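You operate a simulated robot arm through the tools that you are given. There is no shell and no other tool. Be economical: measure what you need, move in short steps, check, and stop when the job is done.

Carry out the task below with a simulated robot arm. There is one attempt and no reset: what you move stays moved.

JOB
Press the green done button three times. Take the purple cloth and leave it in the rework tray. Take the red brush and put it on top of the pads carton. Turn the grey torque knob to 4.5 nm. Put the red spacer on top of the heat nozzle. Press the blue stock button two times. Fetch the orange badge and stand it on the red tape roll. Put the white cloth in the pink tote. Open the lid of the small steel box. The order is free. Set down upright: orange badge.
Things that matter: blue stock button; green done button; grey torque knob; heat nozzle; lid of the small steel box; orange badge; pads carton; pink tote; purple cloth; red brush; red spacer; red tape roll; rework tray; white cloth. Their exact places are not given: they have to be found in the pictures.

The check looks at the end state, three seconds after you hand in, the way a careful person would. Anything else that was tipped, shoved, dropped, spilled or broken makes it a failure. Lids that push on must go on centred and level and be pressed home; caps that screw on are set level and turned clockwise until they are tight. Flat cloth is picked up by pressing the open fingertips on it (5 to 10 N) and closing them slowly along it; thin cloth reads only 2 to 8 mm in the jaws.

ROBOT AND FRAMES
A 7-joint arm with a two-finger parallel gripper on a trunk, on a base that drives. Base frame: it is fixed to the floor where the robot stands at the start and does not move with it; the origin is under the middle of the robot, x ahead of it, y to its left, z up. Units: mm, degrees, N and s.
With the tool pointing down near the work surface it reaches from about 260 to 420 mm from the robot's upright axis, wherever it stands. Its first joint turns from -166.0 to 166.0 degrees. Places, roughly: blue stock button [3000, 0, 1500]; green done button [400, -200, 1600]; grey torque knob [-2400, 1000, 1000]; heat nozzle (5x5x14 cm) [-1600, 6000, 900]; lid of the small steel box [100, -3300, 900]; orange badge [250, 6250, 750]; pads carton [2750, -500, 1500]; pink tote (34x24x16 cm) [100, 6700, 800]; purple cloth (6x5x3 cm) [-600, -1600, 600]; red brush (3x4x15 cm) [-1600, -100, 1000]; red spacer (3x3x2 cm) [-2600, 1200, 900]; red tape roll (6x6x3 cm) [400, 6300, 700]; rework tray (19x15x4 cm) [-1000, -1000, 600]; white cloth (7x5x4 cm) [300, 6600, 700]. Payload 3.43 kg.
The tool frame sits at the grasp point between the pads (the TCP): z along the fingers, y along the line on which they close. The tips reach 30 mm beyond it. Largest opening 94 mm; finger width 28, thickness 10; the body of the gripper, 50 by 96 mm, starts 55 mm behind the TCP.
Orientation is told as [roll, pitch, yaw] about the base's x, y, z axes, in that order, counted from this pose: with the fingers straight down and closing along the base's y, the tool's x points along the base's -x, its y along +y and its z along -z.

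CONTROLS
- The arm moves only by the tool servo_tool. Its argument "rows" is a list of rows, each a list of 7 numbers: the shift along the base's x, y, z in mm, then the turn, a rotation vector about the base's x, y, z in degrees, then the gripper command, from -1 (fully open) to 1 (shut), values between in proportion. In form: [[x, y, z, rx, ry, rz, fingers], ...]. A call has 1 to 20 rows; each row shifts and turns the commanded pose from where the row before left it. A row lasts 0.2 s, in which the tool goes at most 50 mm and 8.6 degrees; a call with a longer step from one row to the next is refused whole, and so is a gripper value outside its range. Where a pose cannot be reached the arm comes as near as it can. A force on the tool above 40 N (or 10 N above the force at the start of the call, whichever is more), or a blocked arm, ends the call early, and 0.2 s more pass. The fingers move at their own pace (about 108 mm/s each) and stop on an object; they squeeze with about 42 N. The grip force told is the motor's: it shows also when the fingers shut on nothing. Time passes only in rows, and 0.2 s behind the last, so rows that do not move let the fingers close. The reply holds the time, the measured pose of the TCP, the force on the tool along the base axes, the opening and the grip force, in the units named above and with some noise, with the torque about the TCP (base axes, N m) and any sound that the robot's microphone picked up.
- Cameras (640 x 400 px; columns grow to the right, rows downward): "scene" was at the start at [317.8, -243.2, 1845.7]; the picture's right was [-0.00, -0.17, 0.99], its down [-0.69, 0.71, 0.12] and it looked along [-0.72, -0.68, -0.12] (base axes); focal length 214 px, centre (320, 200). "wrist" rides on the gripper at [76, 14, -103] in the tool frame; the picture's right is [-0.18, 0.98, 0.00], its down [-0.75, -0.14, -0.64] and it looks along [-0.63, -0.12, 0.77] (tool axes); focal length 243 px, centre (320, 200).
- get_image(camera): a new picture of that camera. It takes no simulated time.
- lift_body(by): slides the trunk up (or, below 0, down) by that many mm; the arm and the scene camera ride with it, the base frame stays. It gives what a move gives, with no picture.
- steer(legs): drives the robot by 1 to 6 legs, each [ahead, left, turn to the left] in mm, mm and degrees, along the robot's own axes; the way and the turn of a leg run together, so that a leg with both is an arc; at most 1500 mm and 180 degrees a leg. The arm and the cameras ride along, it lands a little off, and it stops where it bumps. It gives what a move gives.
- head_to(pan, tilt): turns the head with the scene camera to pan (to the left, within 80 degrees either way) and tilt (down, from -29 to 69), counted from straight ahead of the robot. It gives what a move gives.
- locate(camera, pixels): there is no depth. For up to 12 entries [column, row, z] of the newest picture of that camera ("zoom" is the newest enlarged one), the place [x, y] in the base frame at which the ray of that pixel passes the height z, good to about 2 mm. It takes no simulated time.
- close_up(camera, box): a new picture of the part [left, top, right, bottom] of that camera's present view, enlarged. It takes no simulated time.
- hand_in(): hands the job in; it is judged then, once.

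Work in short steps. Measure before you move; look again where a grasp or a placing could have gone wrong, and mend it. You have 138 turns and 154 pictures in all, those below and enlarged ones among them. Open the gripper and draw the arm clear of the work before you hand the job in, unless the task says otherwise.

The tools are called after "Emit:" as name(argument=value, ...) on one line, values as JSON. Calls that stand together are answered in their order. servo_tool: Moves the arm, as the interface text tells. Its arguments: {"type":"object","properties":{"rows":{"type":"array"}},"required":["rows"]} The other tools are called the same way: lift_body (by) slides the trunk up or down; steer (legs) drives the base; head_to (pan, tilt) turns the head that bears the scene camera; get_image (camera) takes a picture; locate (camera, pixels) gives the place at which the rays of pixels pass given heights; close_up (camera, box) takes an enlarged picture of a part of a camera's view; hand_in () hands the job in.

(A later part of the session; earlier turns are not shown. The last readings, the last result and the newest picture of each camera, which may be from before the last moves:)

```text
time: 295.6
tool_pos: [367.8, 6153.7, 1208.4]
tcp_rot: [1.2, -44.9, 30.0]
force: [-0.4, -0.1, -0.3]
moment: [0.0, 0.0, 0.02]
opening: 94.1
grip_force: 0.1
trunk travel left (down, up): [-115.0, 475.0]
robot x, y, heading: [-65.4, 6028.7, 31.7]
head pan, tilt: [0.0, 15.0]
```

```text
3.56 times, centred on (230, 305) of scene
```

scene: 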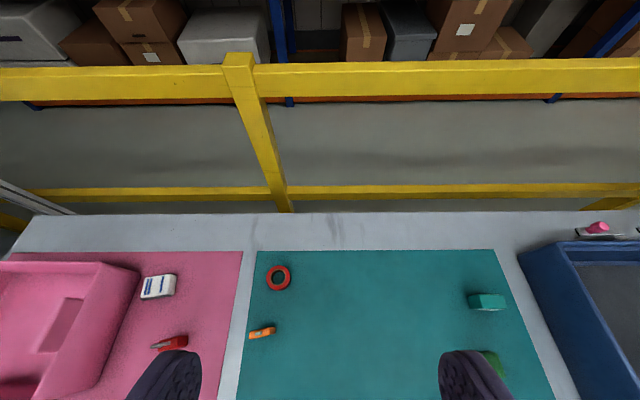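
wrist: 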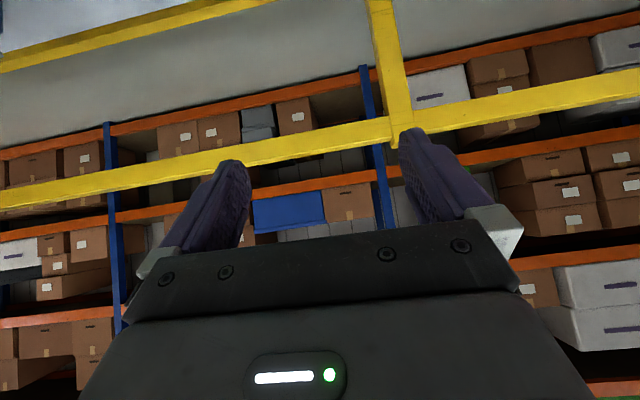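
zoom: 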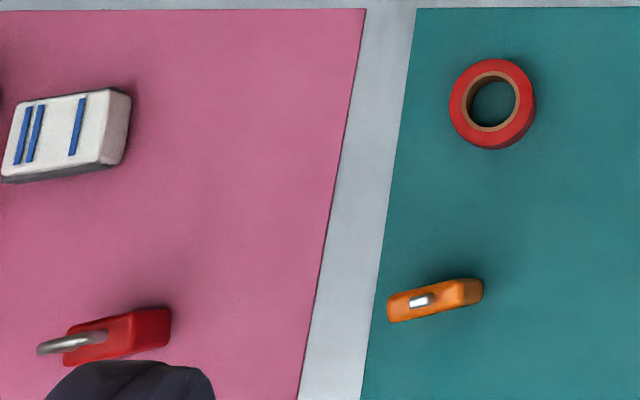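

Tape top is about z 716 at (425,6320), badge about (314,6274). I lower the trunk, bring the tool to a hover just before the badge with 9° yaw to match it, and look close.

Emit:
lift_body(by=-115)

Emit:
servo_tool(rows=[[-16, 15, -30, 0, 0, 0, -1], [-16, 15, -40, 0, 0, 0, -1], [-16, 15, -40, 0, 0, 3, -1], [-16, 16, -40, 0, 0, 3, -1], [-16, 16, -40, 0, 0, 3, -1], [-17, 16, -40, 0, 0, 0, -1], [0, 0, -13, 0, 0, 0, -1], [0, 0, 0, 0, 0, 0, -1]])

Emit:
get_image(camera="wrist")

Emit:
get_image(camera="scene")

```text
time: 297.1
tool_pos: [367.8, 6153.7, 1092.0]
tcp_rot: [1.1, -44.9, 30.0]
force: [-0.3, 0.6, -1.1]
moment: [-0.01, 0.0, 0.0]
opening: 94.1
grip_force: 0.0
trunk travel left (down, up): [0.0, 590.0]
robot x, y, heading: [-66.2, 6028.2, 31.8]
head pan, tilt: [0.0, 15.0]
```

```text
time: 298.9
tool_pos: [312.6, 6264.2, 863.2]
tcp_rot: [1.2, -44.8, 39.1]
force: [-0.7, 0.1, -0.5]
moment: [0.01, 0.07, 0.02]
opening: 94.0
grip_force: 0.0
out of reach, approached as far as the arm can: row 4, 5, 6
trunk travel left (down, up): [0.0, 590.0]
robot x, y, heading: [-65.0, 6030.7, 31.6]
head pan, tilt: [0.0, 15.0]
```

```text
52 pictures are left
```

wrist: 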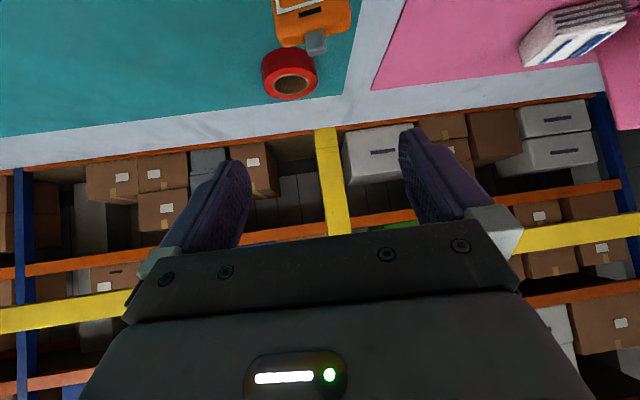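

```text
51 pictures are left
```

scene: 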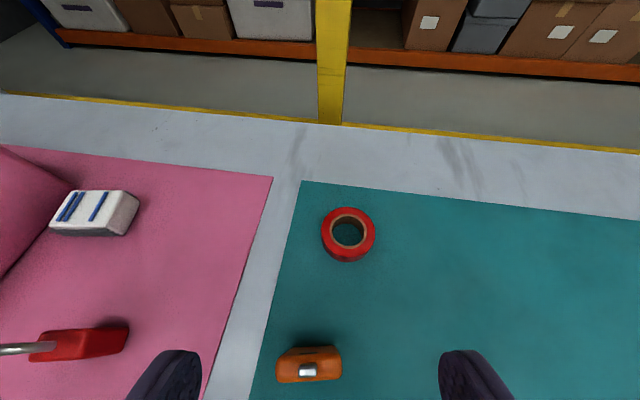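

Badge seen at scene (309,362), wrist (313,25), tape at scene (349,230). I triangulate.

Emit:
locate(camera="scene", pixels=[[309, 355, 745], [309, 355, 725], [278, 360, 740], [341, 353, 740], [349, 231, 720], [309, 370, 760], [309, 370, 740]])

Emit:
locate(camera="wrist", pixels=[[316, 40, 760], [316, 40, 740], [274, 27, 740], [350, 20, 740], [290, 84, 720], [290, 84, 700]])

```text
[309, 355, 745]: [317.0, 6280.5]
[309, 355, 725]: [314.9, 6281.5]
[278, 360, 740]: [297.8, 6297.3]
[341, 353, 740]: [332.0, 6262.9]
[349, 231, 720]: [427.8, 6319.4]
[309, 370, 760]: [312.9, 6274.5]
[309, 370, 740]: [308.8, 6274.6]
```

```text
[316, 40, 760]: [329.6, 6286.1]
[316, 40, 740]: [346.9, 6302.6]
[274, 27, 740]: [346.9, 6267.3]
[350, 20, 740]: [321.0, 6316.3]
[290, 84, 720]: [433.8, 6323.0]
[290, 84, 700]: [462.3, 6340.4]
```

Badge centre (315,6279), 48 wide at -45°, z 690–755 (clip to 778). I back 30 mm for arm room and yaw 6° more.

Emit:
steer(legs=[[-30, 0, 0]])

Emit:
servo_tool(rows=[[0, 0, -20, 0, 0, 6, -1], [0, 0, 0, 0, 0, 0, -1]])

```text
time: 299.7
tool_pos: [288.8, 6248.7, 862.7]
tcp_rot: [1.3, -44.7, 39.0]
force: [-1.2, 0.6, -0.5]
moment: [0.0, -0.03, 0.02]
opening: 93.9
grip_force: 0.1
trunk travel left (down, up): [0.0, 590.0]
robot x, y, heading: [-89.9, 6012.7, 31.7]
head pan, tilt: [0.0, 15.0]
```

```text
time: 300.3
tool_pos: [290.7, 6249.1, 841.8]
tcp_rot: [1.2, -44.9, 45.1]
force: [-0.6, -0.1, 0.3]
moment: [-0.02, 0.04, 0.01]
opening: 94.0
grip_force: 0.1
trunk travel left (down, up): [0.0, 590.0]
robot x, y, heading: [-92.7, 6014.0, 31.9]
head pan, tilt: [0.0, 15.0]
```

Now I move to (306,6270) and descend to TCP z 741, then check with the wrist camera before closing.

Emit:
servo_tool(rows=[[8, 10, -20, 0, 0, 0, -1], [7.5, 11, -25, 0, 0, 0, -1], [0, 0, -25, 0, 0, 0, -1], [0, 0, -20, 0, 0, 0, -1], [0, 0, -11, 0, 0, 0, -1], [0, 0, 0, 0, 0, 0, -1]])

Emit:
get_image(camera="wrist")

```text
time: 301.7
tool_pos: [302.4, 6270.1, 741.3]
tcp_rot: [1.1, -44.8, 45.0]
force: [-0.5, -0.9, 0.9]
moment: [0.0, 0.0, 0.03]
opening: 94.0
grip_force: 0.1
trunk travel left (down, up): [0.0, 590.0]
robot x, y, heading: [-90.6, 6016.2, 31.8]
head pan, tilt: [0.0, 15.0]
```

```text
50 pictures are left
```

wrist: 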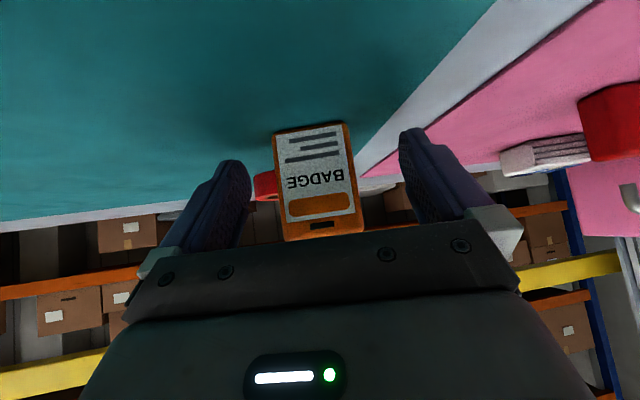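

The badge is centred between the fingers. I advance 8 mm and close gently.

Emit:
servo_tool(rows=[[3, 3, 0, 0, 0, 0, -1], [3, 3, 0, 0, 0, 0, -0.7], [0, 0, 0, 0, 0, 0, -0.4], [0, 0, 0, 0, 0, 0, -0.2], [0, 0, 0, 0, 0, 0, 0], [0, 0, 0, 0, 0, 0, 0.2], [0, 0, 0, 0, 0, 0, 0.6], [0, 0, 0, 0, 0, 0, 1], [0, 0, 0, 0, 0, 0, 1]])

Emit:
servo_tool(rows=[[0, 0, 15, 0, 0, 0, 1], [0, 0, 35, 0, 0, 0, 1], [0, 0, 30, 0, 0, 0, 1], [0, 0, 0, 0, 0, 0, 1]])

Emit:
get_image(camera="wrist")

Emit:
get_image(camera="scene")

```text
time: 303.7
tool_pos: [308.9, 6275.1, 741.8]
tcp_rot: [1.2, -44.8, 44.9]
force: [0.0, -1.2, 1.0]
moment: [-0.03, -0.03, 0.0]
opening: 49.0
grip_force: 42.0
trunk travel left (down, up): [0.0, 590.0]
robot x, y, heading: [-87.7, 6010.6, 31.5]
head pan, tilt: [0.0, 15.0]
```

```text
time: 304.7
tool_pos: [308.1, 6277.7, 819.3]
tcp_rot: [1.1, -44.8, 45.1]
force: [0.3, 0.5, -0.1]
moment: [0.03, 0.0, 0.02]
opening: 49.0
grip_force: 41.8
trunk travel left (down, up): [0.0, 590.0]
robot x, y, heading: [-88.7, 6013.4, 31.9]
head pan, tilt: [0.0, 15.0]
```

```text
49 pictures are left
```

wrist: 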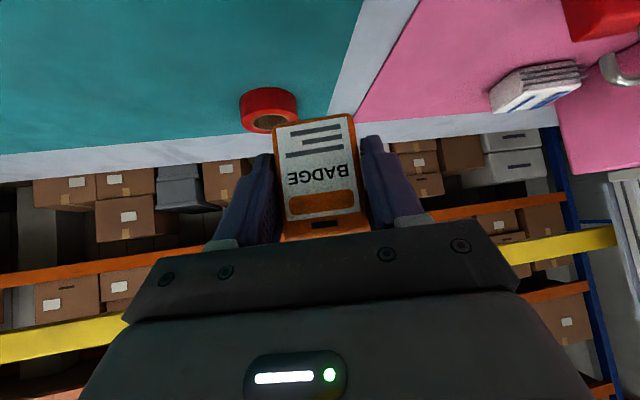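

```text
48 pictures are left
```

scene: 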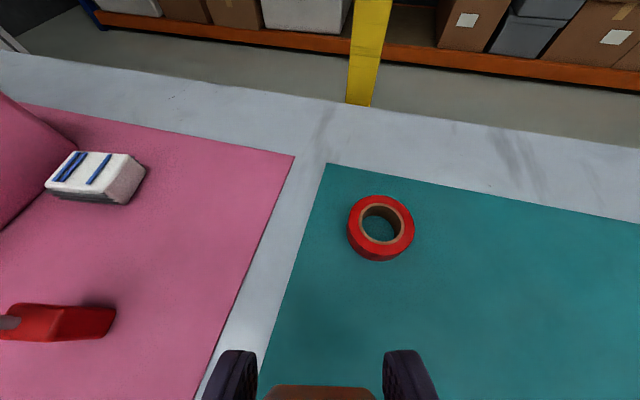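

Badge held upright (49 mm). I locate the roll's top ring from here: scene (381,224).

Emit:
locate(camera="scene", pixels=[[381, 224, 718], [350, 222, 718], [414, 222, 718], [381, 196, 718], [381, 250, 718]])

Emit:
locate(camera="wrist", pixels=[[270, 122, 718], [270, 122, 710], [243, 120, 718], [298, 115, 718]])

```text
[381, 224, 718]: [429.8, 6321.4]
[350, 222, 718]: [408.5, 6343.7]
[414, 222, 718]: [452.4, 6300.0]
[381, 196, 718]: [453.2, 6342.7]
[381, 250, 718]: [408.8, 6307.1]
```

```text
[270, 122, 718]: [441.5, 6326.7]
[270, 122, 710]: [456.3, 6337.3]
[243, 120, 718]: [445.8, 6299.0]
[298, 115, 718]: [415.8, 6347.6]
```

Roll centre (430,6322), top about 719. I drive 45 mm ahead, then measure and move over.

Emit:
steer(legs=[[45, 0, 0]])

Emit:
servo_tool(rows=[[20, 5, 0, 0, 0, 0, 1], [20, 5, 0, 0, 0, 0, 1], [20, 5, 0, 0, 0, 0, 1], [0, 0, 0, 0, 0, 0, 1]])

Emit:
get_image(camera="wrist")

```text
time: 305.6
tool_pos: [347.6, 6300.7, 820.1]
tcp_rot: [1.2, -44.8, 45.1]
force: [0.4, -0.1, -0.1]
moment: [0.0, -0.03, 0.01]
opening: 48.9
grip_force: 42.0
trunk travel left (down, up): [0.0, 590.0]
robot x, y, heading: [-48.8, 6035.5, 31.8]
head pan, tilt: [0.0, 15.0]
```

```text
time: 306.6
tool_pos: [406.2, 6317.1, 819.6]
tcp_rot: [1.2, -44.8, 45.1]
force: [0.1, 0.3, -0.1]
moment: [-0.01, 0.03, -0.05]
opening: 49.0
grip_force: 42.3
trunk travel left (down, up): [0.0, 590.0]
robot x, y, heading: [-52.9, 6038.9, 31.8]
head pan, tilt: [0.0, 15.0]
```

```text
47 pictures are left
```

wrist: 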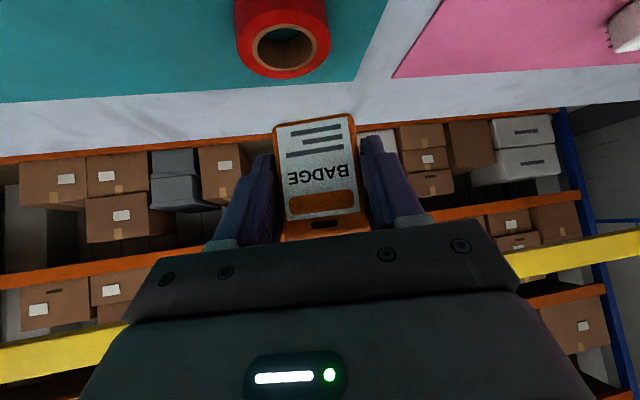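

I recheck the roll's position relative to the TCP from the wrist view (ring top centre (286,47)).

Emit:
locate(camera="wrist", pixels=[[287, 46, 719], [238, 48, 719], [331, 38, 719], [291, 77, 719], [283, 14, 719]])

```text
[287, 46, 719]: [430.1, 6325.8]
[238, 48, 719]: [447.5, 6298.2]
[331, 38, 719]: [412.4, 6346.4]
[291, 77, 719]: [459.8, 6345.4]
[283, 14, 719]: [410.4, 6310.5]
```

Roll centre (431,6324). I shift (19,3) and lower in fine steps until contact.

Emit:
servo_tool(rows=[[10, 2, 0, 0, 0, 0, 1], [9, 1, 0, 0, 0, 0, 1], [0, 0, -15, 0, 0, 0, 1], [0, 0, -15, 0, 0, 0, 1], [0, 0, -10, 0, 0, 0, 1], [0, 0, -2.5, 0, 0, 0, 1], [0, 0, -2.5, 0, 0, 0, 1], [0, 0, -2, 0, 0, 0, 1], [0, 0, 0, 0, 0, 0, 1]])

Emit:
get_image(camera="wrist")

```text
time: 308.6
tool_pos: [426.2, 6319.9, 773.9]
tcp_rot: [1.2, -44.8, 45.0]
force: [0.0, 0.6, -0.5]
moment: [0.0, -0.04, 0.02]
opening: 49.2
grip_force: 42.4
trunk travel left (down, up): [0.0, 590.0]
robot x, y, heading: [-53.8, 6038.4, 31.5]
head pan, tilt: [0.0, 15.0]
```

```text
46 pictures are left
```

wrist: 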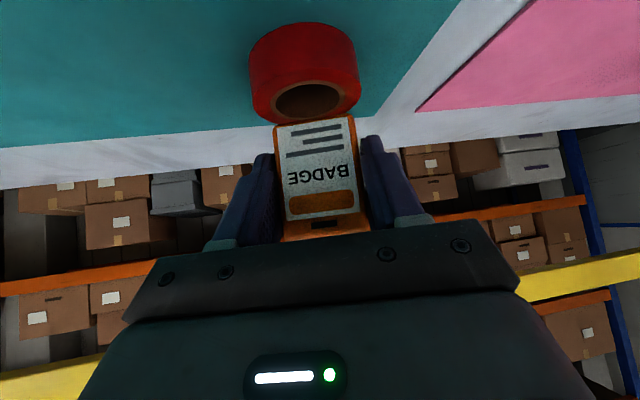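

Alignment looks good; no contact yet. I lower on in 1.5 mm steps.

Emit:
servo_tool(rows=[[0, 0, -1.5, 0, 0, 0, 1], [0, 0, -1.5, 0, 0, 0, 1], [0, 0, -1.5, 0, 0, 0, 1], [0, 0, -1.5, 0, 0, 0, 1], [0, 0, 0, 0, 0, 0, 1]])

```text
time: 309.8
tool_pos: [426.5, 6318.5, 766.1]
tcp_rot: [1.2, -44.8, 45.1]
force: [-0.1, -1.0, -1.2]
moment: [-0.01, 0.02, 0.01]
opening: 48.9
grip_force: 42.0
trunk travel left (down, up): [0.0, 590.0]
robot x, y, heading: [-50.5, 6035.0, 31.8]
head pan, tilt: [0.0, 15.0]
```

Emit:
servo_tool(rows=[[0, 0, -1.5, 0, 0, 0, 1], [0, 0, -1.5, 0, 0, 0, 1], [0, 0, -1.5, 0, 0, 0, 1], [0, 0, 0, 0, 0, 0, 1]])

Emit:
get_image(camera="wrist")

```text
time: 310.8
tool_pos: [427.1, 6319.1, 763.5]
tcp_rot: [1.1, -45.0, 45.1]
force: [0.2, 0.7, 13.6]
moment: [-0.16, -0.23, 0.01]
opening: 49.1
grip_force: 41.6
trunk travel left (down, up): [0.0, 590.0]
robot x, y, heading: [-53.0, 6038.0, 31.8]
head pan, tilt: [0.0, 15.0]
```

```text
45 pictures are left
```

wrist: 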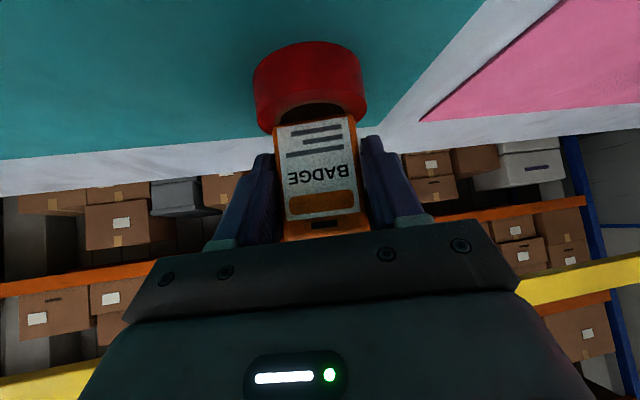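

Contact (13.6 N), badge standing on the ring. I ease 1 mm, open slowly, and withdraw back and up along the tool axis.

Emit:
servo_tool(rows=[[0, 0, 0.8, 0, 0, 0, 1], [0, 0, 0, 0, 0, 0, -0.06], [0, 0, 0, 0, 0, 0, -0.12], [0, 0, 0, 0, 0, 0, -0.25], [0, 0, 0, 0, 0, 0, -0.5], [0, 0, 0, 0, 0, 0, -0.9], [0, 0, 0, 0, 0, 0, -0.9], [-5, -5, 2, 0, 0, 0, -0.9], [-14, -14, 15, 0, 0, 0, -0.9], [-20, -20, 30, 0, 0, 0, -0.9], [0, 0, 30, 0, 0, 0, -0.9]])

Emit:
get_image(camera="wrist")

Emit:
get_image(camera="scene")

```text
time: 313.2
tool_pos: [387.3, 6281.2, 841.7]
tcp_rot: [1.2, -44.8, 45.0]
force: [-1.1, -0.5, 0.3]
moment: [0.02, 0.01, 0.0]
opening: 89.1
grip_force: 0.1
trunk travel left (down, up): [0.0, 590.0]
robot x, y, heading: [-49.9, 6032.9, 31.9]
head pan, tilt: [0.0, 15.0]
```

```text
44 pictures are left
```

wrist: 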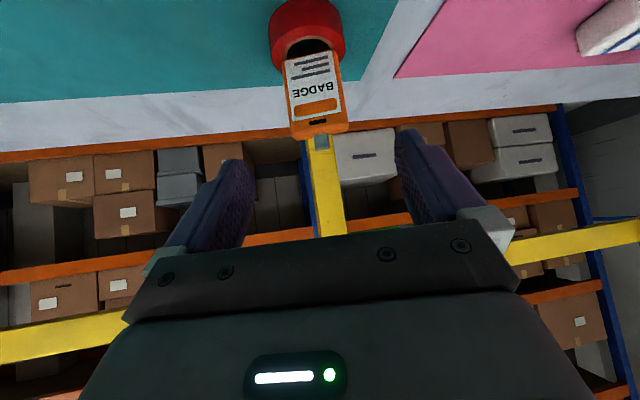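

```text
43 pictures are left
```

scene: 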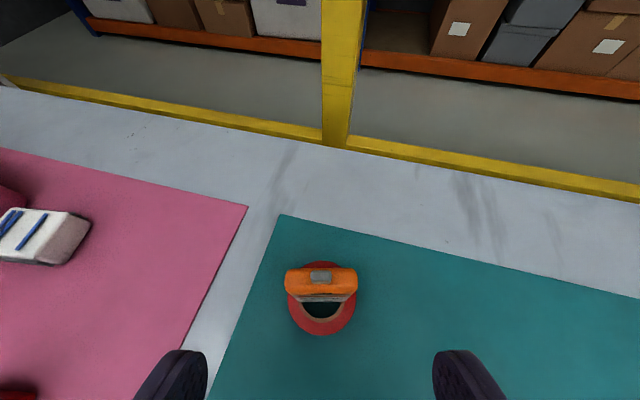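

The badge stands on the tape roll. Next the white cloth: I strafe left 150 so the radial direction matches the tool's 45° yaw, and look at cloth and tote.

Emit:
servo_tool(rows=[[0, 0, 30, 0, 0, 0, -1], [0, 0, 20, 0, 0, 0, -1]])

Emit:
steer(legs=[[-20, 150, 0]])

Emit:
get_image(camera="scene")

```text
time: 313.8
tool_pos: [387.4, 6281.3, 889.4]
tcp_rot: [1.3, -44.8, 45.0]
force: [0.2, 0.2, -0.4]
moment: [0.02, 0.03, 0.03]
opening: 93.9
grip_force: 0.1
trunk travel left (down, up): [0.0, 590.0]
robot x, y, heading: [-49.4, 6037.7, 31.9]
head pan, tilt: [0.0, 15.0]
```

```text
time: 315.2
tool_pos: [291.8, 6398.5, 888.6]
tcp_rot: [1.1, -44.8, 44.9]
force: [0.3, -0.4, -0.1]
moment: [-0.01, -0.02, -0.01]
opening: 93.7
grip_force: 0.0
trunk travel left (down, up): [0.0, 590.0]
robot x, y, heading: [-146.0, 6157.0, 31.6]
head pan, tilt: [0.0, 15.0]
```

```text
42 pictures are left
```

scene: 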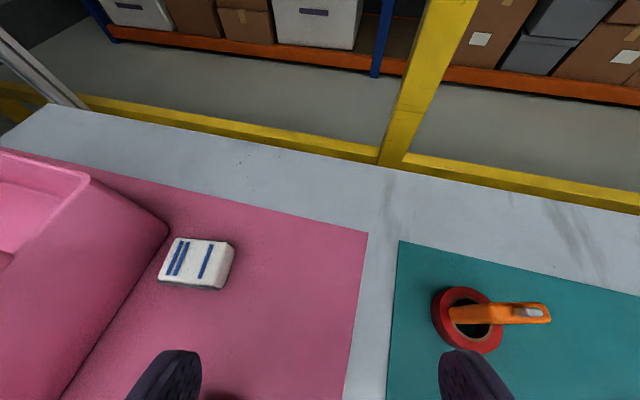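

I locate cloth corners and tote base edge at z 720/692.

Emit:
locate(camera="scene", pixels=[[174, 238, 724], [228, 242, 724], [217, 287, 724], [159, 279, 724], [168, 234, 692], [137, 285, 692], [100, 335, 692], [90, 175, 850], [0, 262, 850], [220, 290, 692], [210, 397, 720]])

```text
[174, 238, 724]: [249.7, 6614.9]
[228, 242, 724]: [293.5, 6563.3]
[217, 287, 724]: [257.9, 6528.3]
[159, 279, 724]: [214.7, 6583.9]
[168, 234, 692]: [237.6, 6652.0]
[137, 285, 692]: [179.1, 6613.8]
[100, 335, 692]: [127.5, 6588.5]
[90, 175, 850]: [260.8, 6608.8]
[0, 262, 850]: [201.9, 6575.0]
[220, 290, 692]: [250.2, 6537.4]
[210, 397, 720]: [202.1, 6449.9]
```

The tote's rim overhangs toward the cloth's left side, so I'll come in along the tool axis from front-right with 50° yaw. I drive 20 ahead, yaw 5°, and go to the start point of that line.

Emit:
steer(legs=[[20, 0, 0]])

Emit:
servo_tool(rows=[[-25, 25, 0, 0, 0, 5, -1], [-30, 28, -20, 0, 0, 0, -1], [-30, 28, -30, 0, 0, 0, -1], [-15, 5, -27, 0, 0, 0, -1], [0, 0, 0, 0, 0, 0, -1]])

Emit:
get_image(camera="scene")

Emit:
get_image(camera="wrist")

```text
time: 316.0
tool_pos: [308.5, 6406.7, 889.2]
tcp_rot: [1.2, -44.9, 44.9]
force: [0.8, -0.3, -0.3]
moment: [-0.03, 0.0, -0.01]
opening: 94.0
grip_force: 0.0
trunk travel left (down, up): [0.0, 590.0]
robot x, y, heading: [-131.2, 6168.3, 31.6]
head pan, tilt: [0.0, 15.0]
```

```text
refused: row 3 steps farther than a row can; nothing moved
```

```text
41 pictures are left
```

scene: 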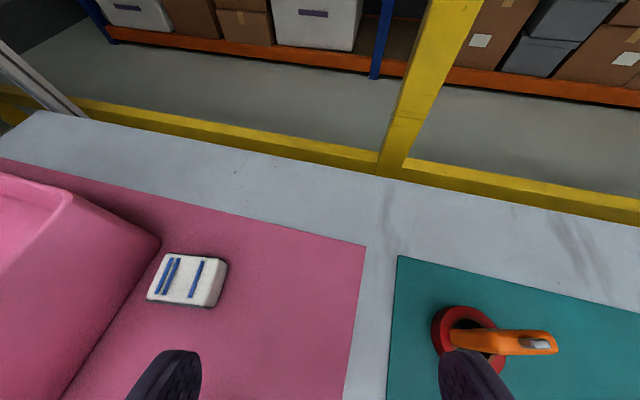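

```text
40 pictures are left
```

wrist: 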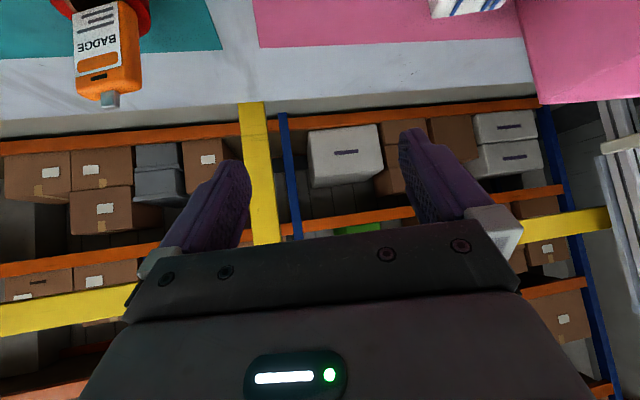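

The row was too long; I split it smaller.

Emit:
servo_tool(rows=[[-22, 18, -10, 0, 0, 5, -1], [-22, 18, -17, 0, 0, 0, -1], [-22, 18, -17, 0, 0, 0, -1], [-22, 17, -17, 0, 0, 0, -1], [-23, 17, -16, 0, 0, 0, -1], [0, 0, 0, 0, 0, 0, -1]])

Emit:
get_image(camera="wrist")

```text
time: 317.4
tool_pos: [199.4, 6496.9, 812.2]
tcp_rot: [1.2, -44.8, 49.9]
force: [-0.6, 0.4, -0.4]
moment: [0.01, 0.05, -0.01]
opening: 93.9
grip_force: 0.0
trunk travel left (down, up): [0.0, 590.0]
robot x, y, heading: [-131.4, 6165.5, 31.6]
head pan, tilt: [0.0, 15.0]
```

```text
39 pictures are left
```

wrist: 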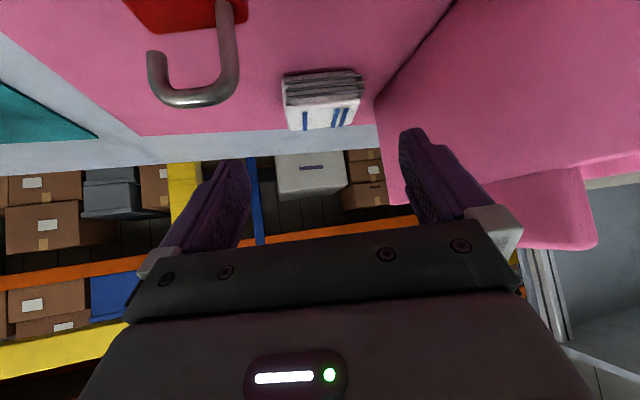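

The padlock lies right under where the wrist camera would come, so a direct grasp is unsafe. I'll first press closed fingertips lightly on top of the cloth and drag it right, away from tote and lock. I move above it now with 40° yaw.

Emit:
servo_tool(rows=[[12, 17, 0, 0, 0, -5, 1], [12, 17, -5, 0, 0, -5, 1], [12, 17, -15, 0, 0, 0, 1], [11, 17, -20, 0, 0, 0, 1], [0, 0, -8, 0, 0, 0, 1], [0, 0, 0, 0, 0, 0, 1]])

Emit:
get_image(camera="wrist")

```text
time: 318.8
tool_pos: [244.6, 6565.1, 764.8]
tcp_rot: [1.1, -45.3, 40.0]
force: [2.2, 0.6, 34.6]
moment: [0.29, -0.31, 0.01]
opening: 0.0
grip_force: 33.2
trunk travel left (down, up): [0.0, 590.0]
robot x, y, heading: [-130.8, 6168.1, 31.5]
head pan, tilt: [0.0, 15.0]
```

```text
38 pictures are left
```

wrist: 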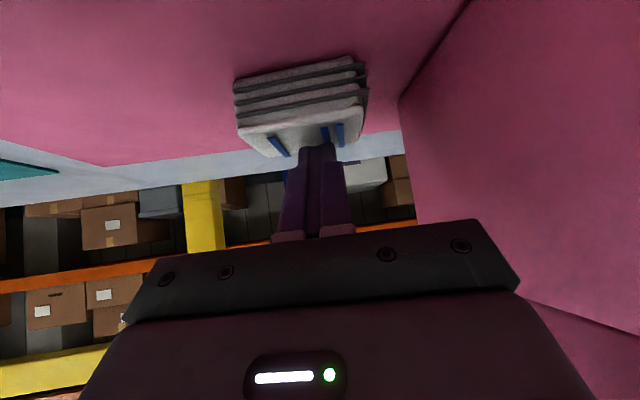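

Contact at z≈765 (34 N; the cloth is taller, top ≈733). I ease up a little and drag 75 mm to the right.

Emit:
servo_tool(rows=[[0, 0, 1.5, 0, 0, 0, 1], [3, -5.2, 0, 0, 0, 0, 1], [4, -7, 0, 0, 0, 0, 1], [4, -7, 0, 0, 0, 0, 1], [4, -7, 0, 0, 0, 0, 1], [4, -7, 0, 0, 0, 0, 1], [4, -7, 0, 0, 0, 0, 1], [4, -7, 0, 0, 0, 0, 1], [4, -7, 0, 0, 0, 0, 1], [4, -7, 0, 0, 0, 0, 1], [0, 0, 0, 0, 0, 0, 1]])

Emit:
get_image(camera="wrist")

```text
time: 321.2
tool_pos: [278.4, 6502.3, 765.7]
tcp_rot: [1.1, -44.9, 40.0]
force: [-3.7, 4.7, 21.7]
moment: [0.32, -0.02, 0.11]
opening: 0.0
grip_force: 33.3
trunk travel left (down, up): [0.0, 590.0]
robot x, y, heading: [-130.4, 6164.6, 31.7]
head pan, tilt: [0.0, 15.0]
```

```text
37 pictures are left
```

wrist: 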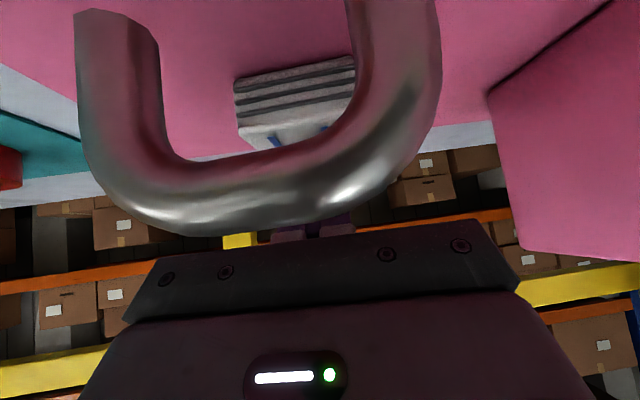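

The cloth moved with the fingers; the lock's shackle is just below the camera, so I go straight up and inspect.

Emit:
servo_tool(rows=[[0, 0, 20, 0, 0, 0, 1], [0, 0, 40, 0, 0, 0, 1], [0, 0, 40, 0, 0, 0, 0], [0, 0, 20, 0, 0, 0, -1], [0, 0, 0, 0, 0, 0, -1]])

Emit:
head_to(pan=0, tilt=30)

Emit:
get_image(camera="scene")

```text
time: 322.4
tool_pos: [280.3, 6501.7, 882.7]
tcp_rot: [1.2, -44.8, 39.9]
force: [0.3, -0.4, 0.2]
moment: [-0.02, -0.04, -0.02]
opening: 94.0
grip_force: 0.2
trunk travel left (down, up): [0.0, 590.0]
robot x, y, heading: [-130.3, 6168.9, 31.9]
head pan, tilt: [0.0, 15.0]
```

```text
time: 323.1
tool_pos: [281.1, 6501.1, 882.4]
tcp_rot: [1.2, -44.8, 39.9]
force: [0.6, 0.7, -0.5]
moment: [0.01, 0.0, 0.0]
opening: 94.0
grip_force: 0.1
trunk travel left (down, up): [0.0, 590.0]
robot x, y, heading: [-132.8, 6165.9, 31.6]
head pan, tilt: [0.0, 30.0]
```

```text
36 pictures are left
```

scene: 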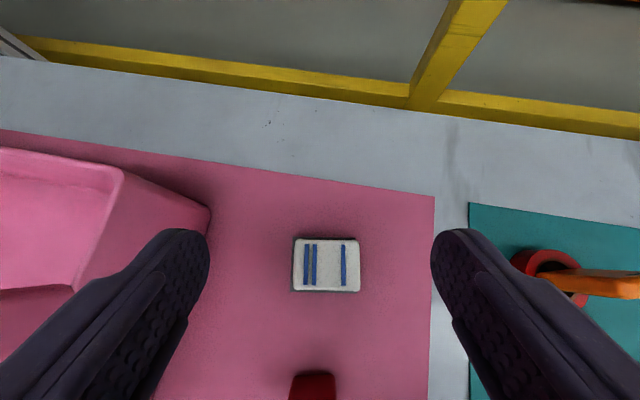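

I locate cloth corners at z 733, lock, and tote rim.

Emit:
locate(camera="scene", pixels=[[294, 239, 733], [358, 239, 733], [360, 290, 733], [293, 290, 733], [312, 385, 735], [335, 375, 735], [122, 172, 850], [210, 215, 692], [75, 290, 850], [0, 150, 850]])

```text
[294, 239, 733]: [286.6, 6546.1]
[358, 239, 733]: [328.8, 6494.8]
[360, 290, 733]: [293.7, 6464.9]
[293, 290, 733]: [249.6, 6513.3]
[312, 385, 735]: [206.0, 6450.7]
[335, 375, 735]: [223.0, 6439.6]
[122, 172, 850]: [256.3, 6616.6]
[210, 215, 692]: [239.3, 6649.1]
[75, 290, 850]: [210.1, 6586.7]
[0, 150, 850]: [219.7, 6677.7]
```

The lock is still behind the cloth, so I drag it another 70 mm right with 50° yaw to gain clear space.

Emit:
servo_tool(rows=[[1, -2, -20, 0, 0, 5, 1], [1, -2, -40, 0, 0, 5, 1], [0, 0, -40, 0, 0, 0, 1], [0, 0, -12, 0, 0, 0, 1], [0, 0, -3, 0, 0, 0, 1], [0, 0, -2.5, 0, 0, 0, 1], [3, -5.2, 0, 0, 0, 0, 1], [4, -7, 0, 0, 0, 0, 1], [4, -7, 0, 0, 0, 0, 1], [4, -7, 0, 0, 0, 0, 1], [4, -7, 0, 0, 0, 0, 1], [4, -7, 0, 0, 0, 0, 1], [4, -7, 0, 0, 0, 0, 1], [4, -7, 0, 0, 0, 0, 1], [4, -7, 0, 0, 0, 0, 1], [0, 0, 0, 0, 0, 0, 1]])

Emit:
servo_tool(rows=[[0, 0, 20, 0, 0, 0, 1], [0, 0, 40, 0, 0, -5, 0], [0, 0, 40, 0, 0, -5, -1], [0, 0, 0, 0, 0, 0, -1]])

Emit:
get_image(camera="scene")

```text
time: 326.6
tool_pos: [317.5, 6435.4, 767.9]
tcp_rot: [1.2, -44.8, 49.8]
force: [-0.6, -0.4, -0.4]
moment: [0.01, -0.02, -0.01]
opening: 0.0
grip_force: 33.3
trunk travel left (down, up): [0.0, 590.0]
robot x, y, heading: [-132.2, 6163.6, 32.1]
head pan, tilt: [0.0, 30.0]
```

```text
time: 327.6
tool_pos: [316.7, 6438.6, 867.4]
tcp_rot: [1.2, -44.8, 39.9]
force: [-0.4, -0.1, -0.6]
moment: [-0.03, -0.05, -0.02]
opening: 94.1
grip_force: 0.1
trunk travel left (down, up): [0.0, 590.0]
robot x, y, heading: [-133.8, 6164.6, 31.5]
head pan, tilt: [0.0, 30.0]
```

```text
35 pictures are left
```

scene: 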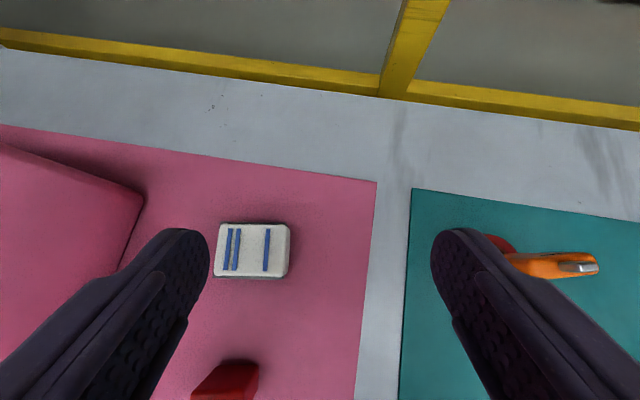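

No contact that time (z 768 was too high). I repeat, lowering to ~763.

Emit:
servo_tool(rows=[[-16, 29, 0, 0, 0, 5, 1], [-17, 29, -20, 0, 0, 5, 1], [0, 0, -40, 0, 0, 0, 1], [0, 0, -32, 0, 0, 0, 1], [0, 0, -5, 0, 0, 0, 1], [0, 0, -4, 0, 0, 0, 1], [0, 0, -3, 0, 0, 0, 1], [0, 0, 0, 0, 0, 0, 1]])

```text
time: 329.4
tool_pos: [282.6, 6495.3, 765.9]
tcp_rot: [1.1, -45.1, 50.0]
force: [0.4, -0.9, 24.8]
moment: [0.19, -0.17, 0.01]
opening: 0.0
grip_force: 33.3
trunk travel left (down, up): [0.0, 590.0]
robot x, y, heading: [-130.8, 6163.3, 31.7]
head pan, tilt: [0.0, 30.0]
```

Contact at 25 N. I drag 72 mm right, then rise with fingers opening and yaw to 45°.

Emit:
servo_tool(rows=[[3, -5.2, 0, 0, 0, 0, 1], [4, -7, 0, 0, 0, 0, 1], [4, -7, 0, 0, 0, 0, 1], [4, -7, 0, 0, 0, 0, 1], [4, -7, 0, 0, 0, 0, 1], [4, -7, 0, 0, 0, 0, 1], [4, -7, 0, 0, 0, 0, 1], [4, -7, 0, 0, 0, 0, 1], [4, -7, 0, 0, 0, 0, 1], [0, 0, 0, 0, 0, 0, 1], [0, 0, 20, 0, 0, 0, 1], [0, 0, 40, 0, 0, -5, 0], [0, 0, 40, 0, 0, -5, -1], [0, 0, 0, 0, 0, 0, -1]])

Emit:
get_image(camera="scene")

```text
time: 332.4
tool_pos: [317.3, 6432.6, 864.4]
tcp_rot: [1.3, -44.8, 39.7]
force: [-0.6, 0.2, -0.1]
moment: [-0.05, 0.01, -0.03]
opening: 94.0
grip_force: 0.0
trunk travel left (down, up): [0.0, 590.0]
robot x, y, heading: [-130.1, 6167.8, 31.5]
head pan, tilt: [0.0, 30.0]
```

```text
34 pictures are left
```

scene: 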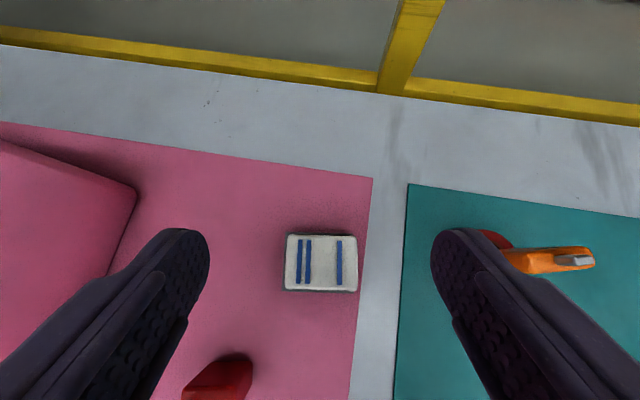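

Good: the cloth is clear of the lock now. I locate its corners.

Emit:
locate(camera="scene", pixels=[[288, 235, 733], [357, 236, 733], [357, 291, 733], [285, 290, 733]])

```text
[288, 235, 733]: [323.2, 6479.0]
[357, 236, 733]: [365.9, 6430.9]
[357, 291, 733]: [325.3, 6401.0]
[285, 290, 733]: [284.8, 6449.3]
```

Cloth centre (325,6440), aligned with the tool. I descend to TCP z≈728 and close.

Emit:
servo_tool(rows=[[1, 1, -30, 0, 0, 0, -1], [1, 1, -40, 0, 0, 0, -1], [0, 0, -40, 0, 0, 0, -1], [0, 0, -20, 0, 0, 0, -1], [0, 0, -6, 0, 0, 0, -1], [0, 0, 0, 0, 0, 0, -0.7], [0, 0, 0, 0, 0, 0, -0.4], [0, 0, 0, 0, 0, 0, -0.1], [0, 0, 0, 0, 0, 0, 0.3], [0, 0, 0, 0, 0, 0, 1], [0, 0, 0, 0, 0, 0, 1]])

Emit:
servo_tool(rows=[[0, 0, 15, 0, 0, 0, 1], [0, 0, 40, 0, 0, 0, 1], [0, 0, 45, 0, 0, 0, 1], [0, 0, 45, 0, 0, 0, 1], [-10, 0, 45, 0, 0, 0, 1], [-10, 0, 45, 0, 0, 0, 1], [0, 0, 20, 0, 0, 0, 1]])

Emit:
head_to(pan=35, tilt=20)

Emit:
get_image(camera="scene")

```text
time: 333.6
tool_pos: [321.5, 6436.4, 733.9]
tcp_rot: [1.2, -45.5, 39.9]
force: [-12.6, -12.3, 26.4]
moment: [0.42, 0.88, 0.21]
opening: 92.2
grip_force: 11.0
trunk travel left (down, up): [0.0, 590.0]
robot x, y, heading: [-131.0, 6163.2, 31.6]
head pan, tilt: [0.0, 30.0]
stopped in row 6: the force on the tool passed its limit at 46 N (the readings are from after the stop); the commanded pose is now the measured one
```

```text
time: 335.2
tool_pos: [303.6, 6437.2, 985.7]
tcp_rot: [1.2, -45.3, 40.0]
force: [-0.3, -0.5, 0.4]
moment: [0.0, 0.0, -0.01]
opening: 71.3
grip_force: 41.7
trunk travel left (down, up): [0.0, 590.0]
robot x, y, heading: [-130.8, 6168.2, 31.7]
head pan, tilt: [0.0, 30.0]
```

```text
time: 336.2
tool_pos: [303.2, 6437.9, 985.7]
tcp_rot: [1.2, -45.3, 40.0]
force: [-0.5, -0.2, -1.1]
moment: [-0.02, 0.01, 0.05]
opening: 71.2
grip_force: 42.3
trunk travel left (down, up): [0.0, 590.0]
robot x, y, heading: [-132.0, 6166.2, 31.4]
head pan, tilt: [35.0, 20.0]
```

```text
33 pictures are left
```

scene: 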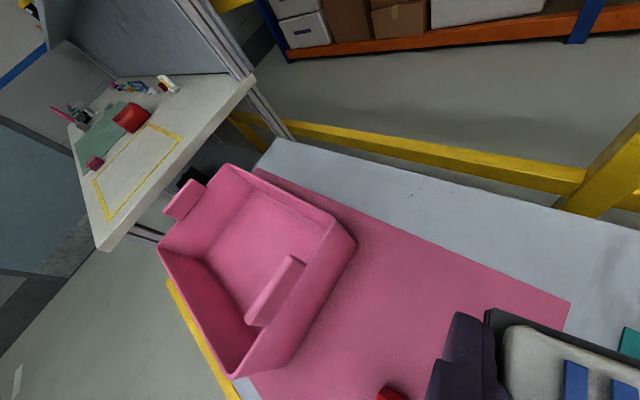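

The cloth is held (71 mm). I locate the tote's rim corners (228,166),(355,243),(235,377),(160,243) at z 860.

Emit:
locate(camera="scene", pixels=[[228, 166, 860], [330, 232, 860], [233, 377, 860], [160, 245, 860], [245, 265, 715], [290, 258, 880], [180, 180, 880]])

```text
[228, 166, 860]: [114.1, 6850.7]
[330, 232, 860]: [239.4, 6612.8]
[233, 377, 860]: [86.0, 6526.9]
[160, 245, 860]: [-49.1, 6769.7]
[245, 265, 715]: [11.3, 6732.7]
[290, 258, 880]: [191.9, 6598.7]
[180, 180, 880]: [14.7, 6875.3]
```

Tote centre is about (98,6690), rim z 860. I strafe left 322 and back 31 at this height, then lower and release.

Emit:
steer(legs=[[-31, 322, 0]])

Emit:
get_image(camera="wrist")

```text
time: 338.3
tool_pos: [114.4, 6687.5, 985.1]
tcp_rot: [1.2, -45.3, 40.2]
force: [-0.1, 0.6, -0.6]
moment: [-0.02, -0.03, 0.02]
opening: 71.0
grip_force: 41.9
trunk travel left (down, up): [0.0, 590.0]
robot x, y, heading: [-321.7, 6413.7, 31.9]
head pan, tilt: [35.0, 20.0]
```

```text
32 pictures are left
```

wrist: 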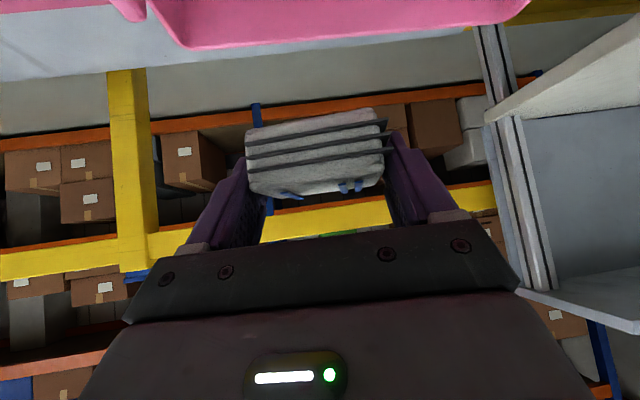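

Over the tote. I shift slightly, lower to z≈845, open, rise and check.

Emit:
servo_tool(rows=[[-5, 2, -45, 0, 0, 0, 1], [-5, 2, -45, 0, 0, 0, 1], [0, 0, -40, 0, 0, 0, 1], [0, 0, -10, 0, 0, 0, 1], [0, 0, 0, 0, 0, 0, 1], [0, 0, 0, 0, 0, 0, -0.2], [0, 0, 0, 0, 0, 0, -1], [0, 0, 0, 0, 0, 0, -1], [0, 0, 0, 0, 0, 0, -1], [0, 0, 40, 0, 0, 0, -1], [0, 0, 45, 0, 0, 0, -1], [0, 0, 45, 0, 0, 0, -1], [0, 0, 40, 0, 0, 0, -1]])

Emit:
head_to(pan=0, tilt=40)

Emit:
get_image(camera="scene")

```text
time: 341.1
tool_pos: [100.6, 6689.9, 1015.9]
tcp_rot: [1.1, -45.3, 40.1]
force: [0.1, -0.1, 0.0]
moment: [0.03, 0.02, -0.02]
opening: 94.1
grip_force: 0.1
trunk travel left (down, up): [0.0, 590.0]
robot x, y, heading: [-323.7, 6414.2, 31.8]
head pan, tilt: [35.0, 20.0]
```

```text
time: 342.1
tool_pos: [100.3, 6690.9, 1014.0]
tcp_rot: [1.1, -45.3, 40.2]
force: [0.2, -0.1, -0.7]
moment: [0.02, -0.02, 0.03]
opening: 94.0
grip_force: 0.1
trunk travel left (down, up): [0.0, 590.0]
robot x, y, heading: [-321.7, 6414.5, 32.0]
head pan, tilt: [0.0, 40.0]
```

```text
31 pictures are left
```

scene: 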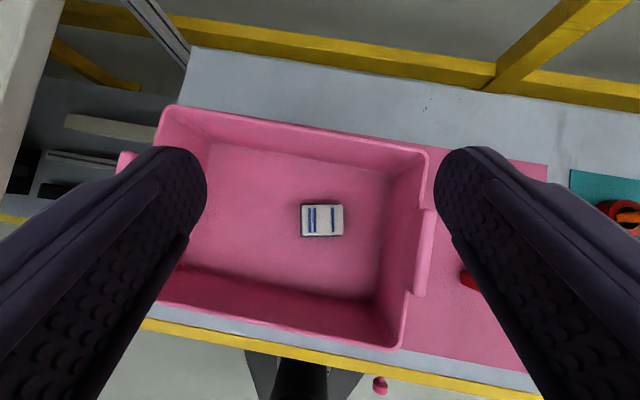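

The white cloth is in the tote. Next I must reach the west side: I back off, turn around to face -e, raise the trunk and look.

Emit:
steer(legs=[[-450, 0, 0], [0, 0, 90], [0, 0, 90]])

Emit:
lift_body(by=400)

Emit:
head_to(pan=0, tilt=-24)

Emit:
get_image(camera="scene")

```text
time: 352.4
tool_pos: [-1102.9, 5895.4, 1013.9]
tcp_rot: [1.1, -45.4, -138.2]
force: [-0.6, -0.1, 0.8]
moment: [0.0, -0.01, 0.01]
opening: 94.0
grip_force: 0.1
trunk travel left (down, up): [0.0, 590.0]
robot x, y, heading: [-689.2, 6179.7, -146.5]
head pan, tilt: [0.0, 40.0]
```

```text
time: 356.3
tool_pos: [-1103.3, 5895.2, 1414.4]
tcp_rot: [1.1, -45.3, -138.3]
force: [0.4, -0.1, 1.2]
moment: [0.0, 0.01, 0.02]
opening: 93.9
grip_force: 0.1
trunk travel left (down, up): [-400.0, 190.0]
robot x, y, heading: [-689.9, 6180.0, -146.4]
head pan, tilt: [0.0, 40.0]
```

```text
time: 357.6
tool_pos: [-1102.8, 5894.8, 1413.4]
tcp_rot: [1.2, -45.2, -138.2]
force: [-0.4, -0.6, -0.5]
moment: [0.0, 0.0, 0.0]
opening: 94.1
grip_force: 0.0
trunk travel left (down, up): [-400.0, 190.0]
robot x, y, heading: [-692.0, 6184.2, -146.7]
head pan, tilt: [0.0, -24.0]
```

```text
30 pictures are left
```

scene: 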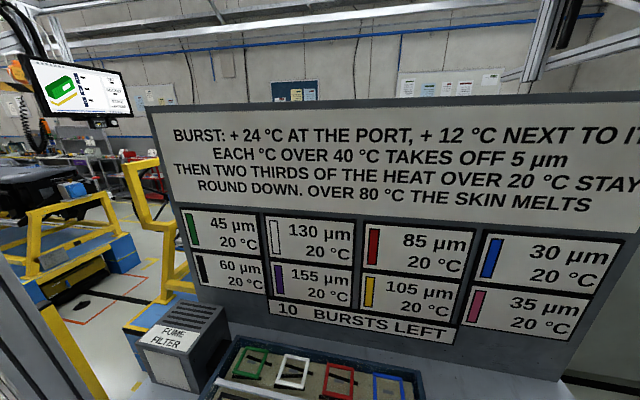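

The heat station table is straight ahead. I look down at it for the nozzle and pan right for a passage.

Emit:
head_to(pan=-45, tilt=-10)

Emit:
get_image(camera="scene")

Emit:
locate(camera="scene", pixels=[[320, 300, 0], [200, 300, 0], [450, 300, 0], [320, 200, 0]])

Emit:
head_to(pan=0, tilt=12)

Emit:
get_image(camera="scene")

```text
time: 358.7
tool_pos: [-1104.7, 5894.4, 1414.3]
tcp_rot: [1.1, -45.3, -138.3]
force: [-1.3, -0.9, -0.2]
moment: [-0.01, -0.01, 0.0]
opening: 94.0
grip_force: 0.0
trunk travel left (down, up): [-400.0, 190.0]
robot x, y, heading: [-688.1, 6181.7, -146.6]
head pan, tilt: [-45.0, -10.0]
```

```text
29 pictures are left
```

scene: 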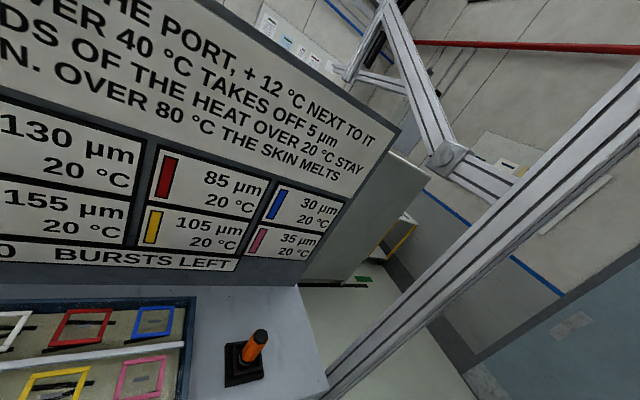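

```text
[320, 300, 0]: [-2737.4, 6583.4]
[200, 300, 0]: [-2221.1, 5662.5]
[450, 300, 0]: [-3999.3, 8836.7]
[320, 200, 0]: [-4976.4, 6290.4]
```

```text
time: 359.8
tool_pos: [-1102.8, 5894.3, 1413.9]
tcp_rot: [1.0, -45.3, -138.3]
force: [0.5, -0.1, -0.2]
moment: [0.0, 0.0, 0.0]
opening: 94.0
grip_force: 0.1
trunk travel left (down, up): [-400.0, 190.0]
robot x, y, heading: [-689.9, 6181.8, -146.5]
head pan, tilt: [0.0, 12.0]
```

```text
28 pictures are left
```

scene: 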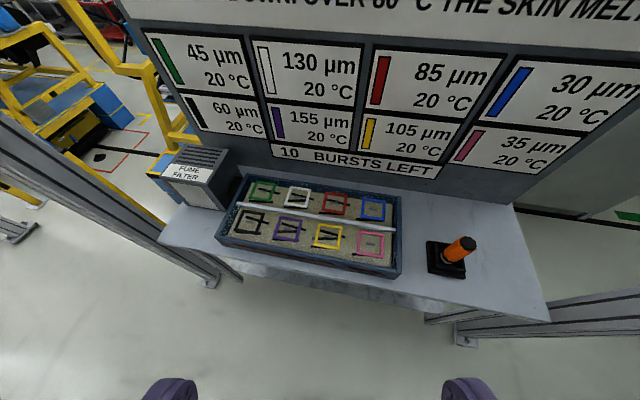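

The nozzle stands at (455,258). I locate it, the frame posts' feet and floor beyond.

Emit:
locate(camera="scene", pixels=[[448, 270, 900], [448, 270, 860], [467, 241, 1000], [467, 241, 960], [465, 345, 0], [212, 287, 0], [560, 218, 0], [22, 238, 0], [630, 300, 0], [550, 318, 870], [160, 240, 870], [512, 205, 870]])

Emit:
close_up(camera="scene", box=[400, 215, 500, 285])

```text
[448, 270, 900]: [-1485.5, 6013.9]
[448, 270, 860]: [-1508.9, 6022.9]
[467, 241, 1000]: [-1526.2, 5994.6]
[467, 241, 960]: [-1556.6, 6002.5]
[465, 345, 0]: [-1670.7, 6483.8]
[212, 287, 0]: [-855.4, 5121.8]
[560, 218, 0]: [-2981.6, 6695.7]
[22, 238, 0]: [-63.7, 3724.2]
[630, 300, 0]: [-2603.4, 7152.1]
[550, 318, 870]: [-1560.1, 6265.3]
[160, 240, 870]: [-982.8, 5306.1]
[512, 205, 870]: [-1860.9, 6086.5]
```

```text
5.71 times, centred on (450, 250) of scene
```

zoom: 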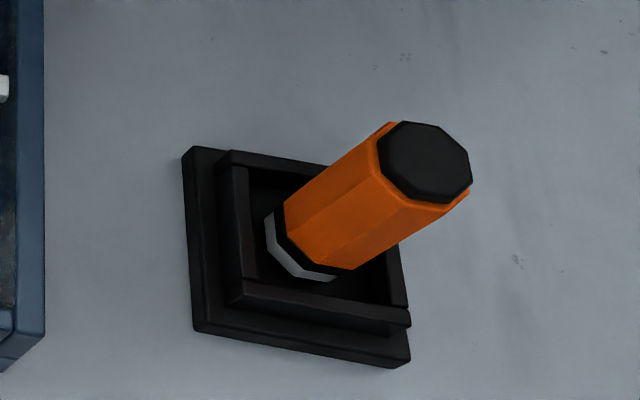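

The nozzle is at about (-1500,6010), top ~z 1000. The gap between carts should be near f≈-3750; I strafe left 1850 along the corridor and look through it.

Emit:
steer(legs=[[-60, 0, -1.5], [0, 1000, 0], [0, 850, 0]])

Emit:
head_to(pan=0, tilt=-18)

Emit:
get_image(camera="scene")

```text
time: 369.6
tool_pos: [-99.0, 4378.7, 1414.6]
tcp_rot: [1.1, -45.3, -139.8]
force: [0.2, -1.1, 0.2]
moment: [0.03, 0.02, 0.0]
opening: 94.0
grip_force: 0.0
trunk travel left (down, up): [-400.0, 190.0]
robot x, y, heading: [317.9, 4653.3, -148.2]
head pan, tilt: [0.0, 12.0]
```

```text
time: 370.6
tool_pos: [-101.5, 4380.6, 1415.0]
tcp_rot: [1.1, -45.2, -139.8]
force: [-0.4, -0.7, -0.1]
moment: [0.04, 0.01, 0.01]
opening: 94.2
grip_force: 0.0
trunk travel left (down, up): [-400.0, 190.0]
robot x, y, heading: [319.7, 4656.7, -148.0]
head pan, tilt: [0.0, -18.0]
```

```text
26 pictures are left
```

scene: 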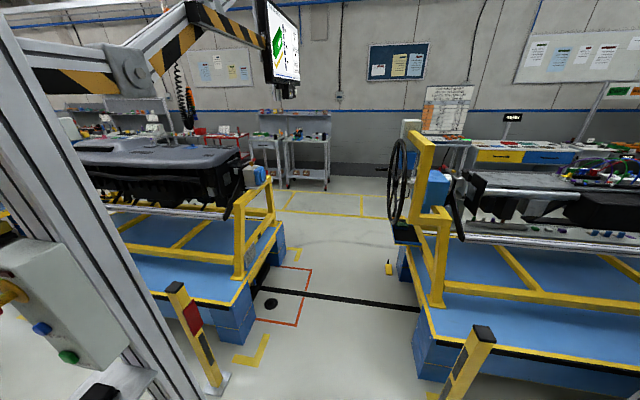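

The gap shows ahead, with a small yellow thing on the floor at (388,270). I locate the corners.

Emit:
locate(camera="scene", pixels=[[247, 343, 0], [413, 345, 0], [424, 380, 0], [222, 383, 0], [442, 400, 0], [388, 275, 0], [284, 262, 0], [400, 270, 0], [265, 200, 1000], [388, 200, 1000], [275, 215, 0], [400, 218, 0]])

```text
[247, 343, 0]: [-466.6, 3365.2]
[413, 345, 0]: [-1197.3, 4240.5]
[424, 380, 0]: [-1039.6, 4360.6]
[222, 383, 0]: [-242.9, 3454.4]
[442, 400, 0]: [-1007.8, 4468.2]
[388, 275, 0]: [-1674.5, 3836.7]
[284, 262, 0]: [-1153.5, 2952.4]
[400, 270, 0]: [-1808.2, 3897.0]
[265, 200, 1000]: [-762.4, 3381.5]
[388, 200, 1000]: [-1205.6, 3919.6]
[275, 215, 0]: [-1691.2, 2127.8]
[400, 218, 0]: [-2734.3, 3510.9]
```

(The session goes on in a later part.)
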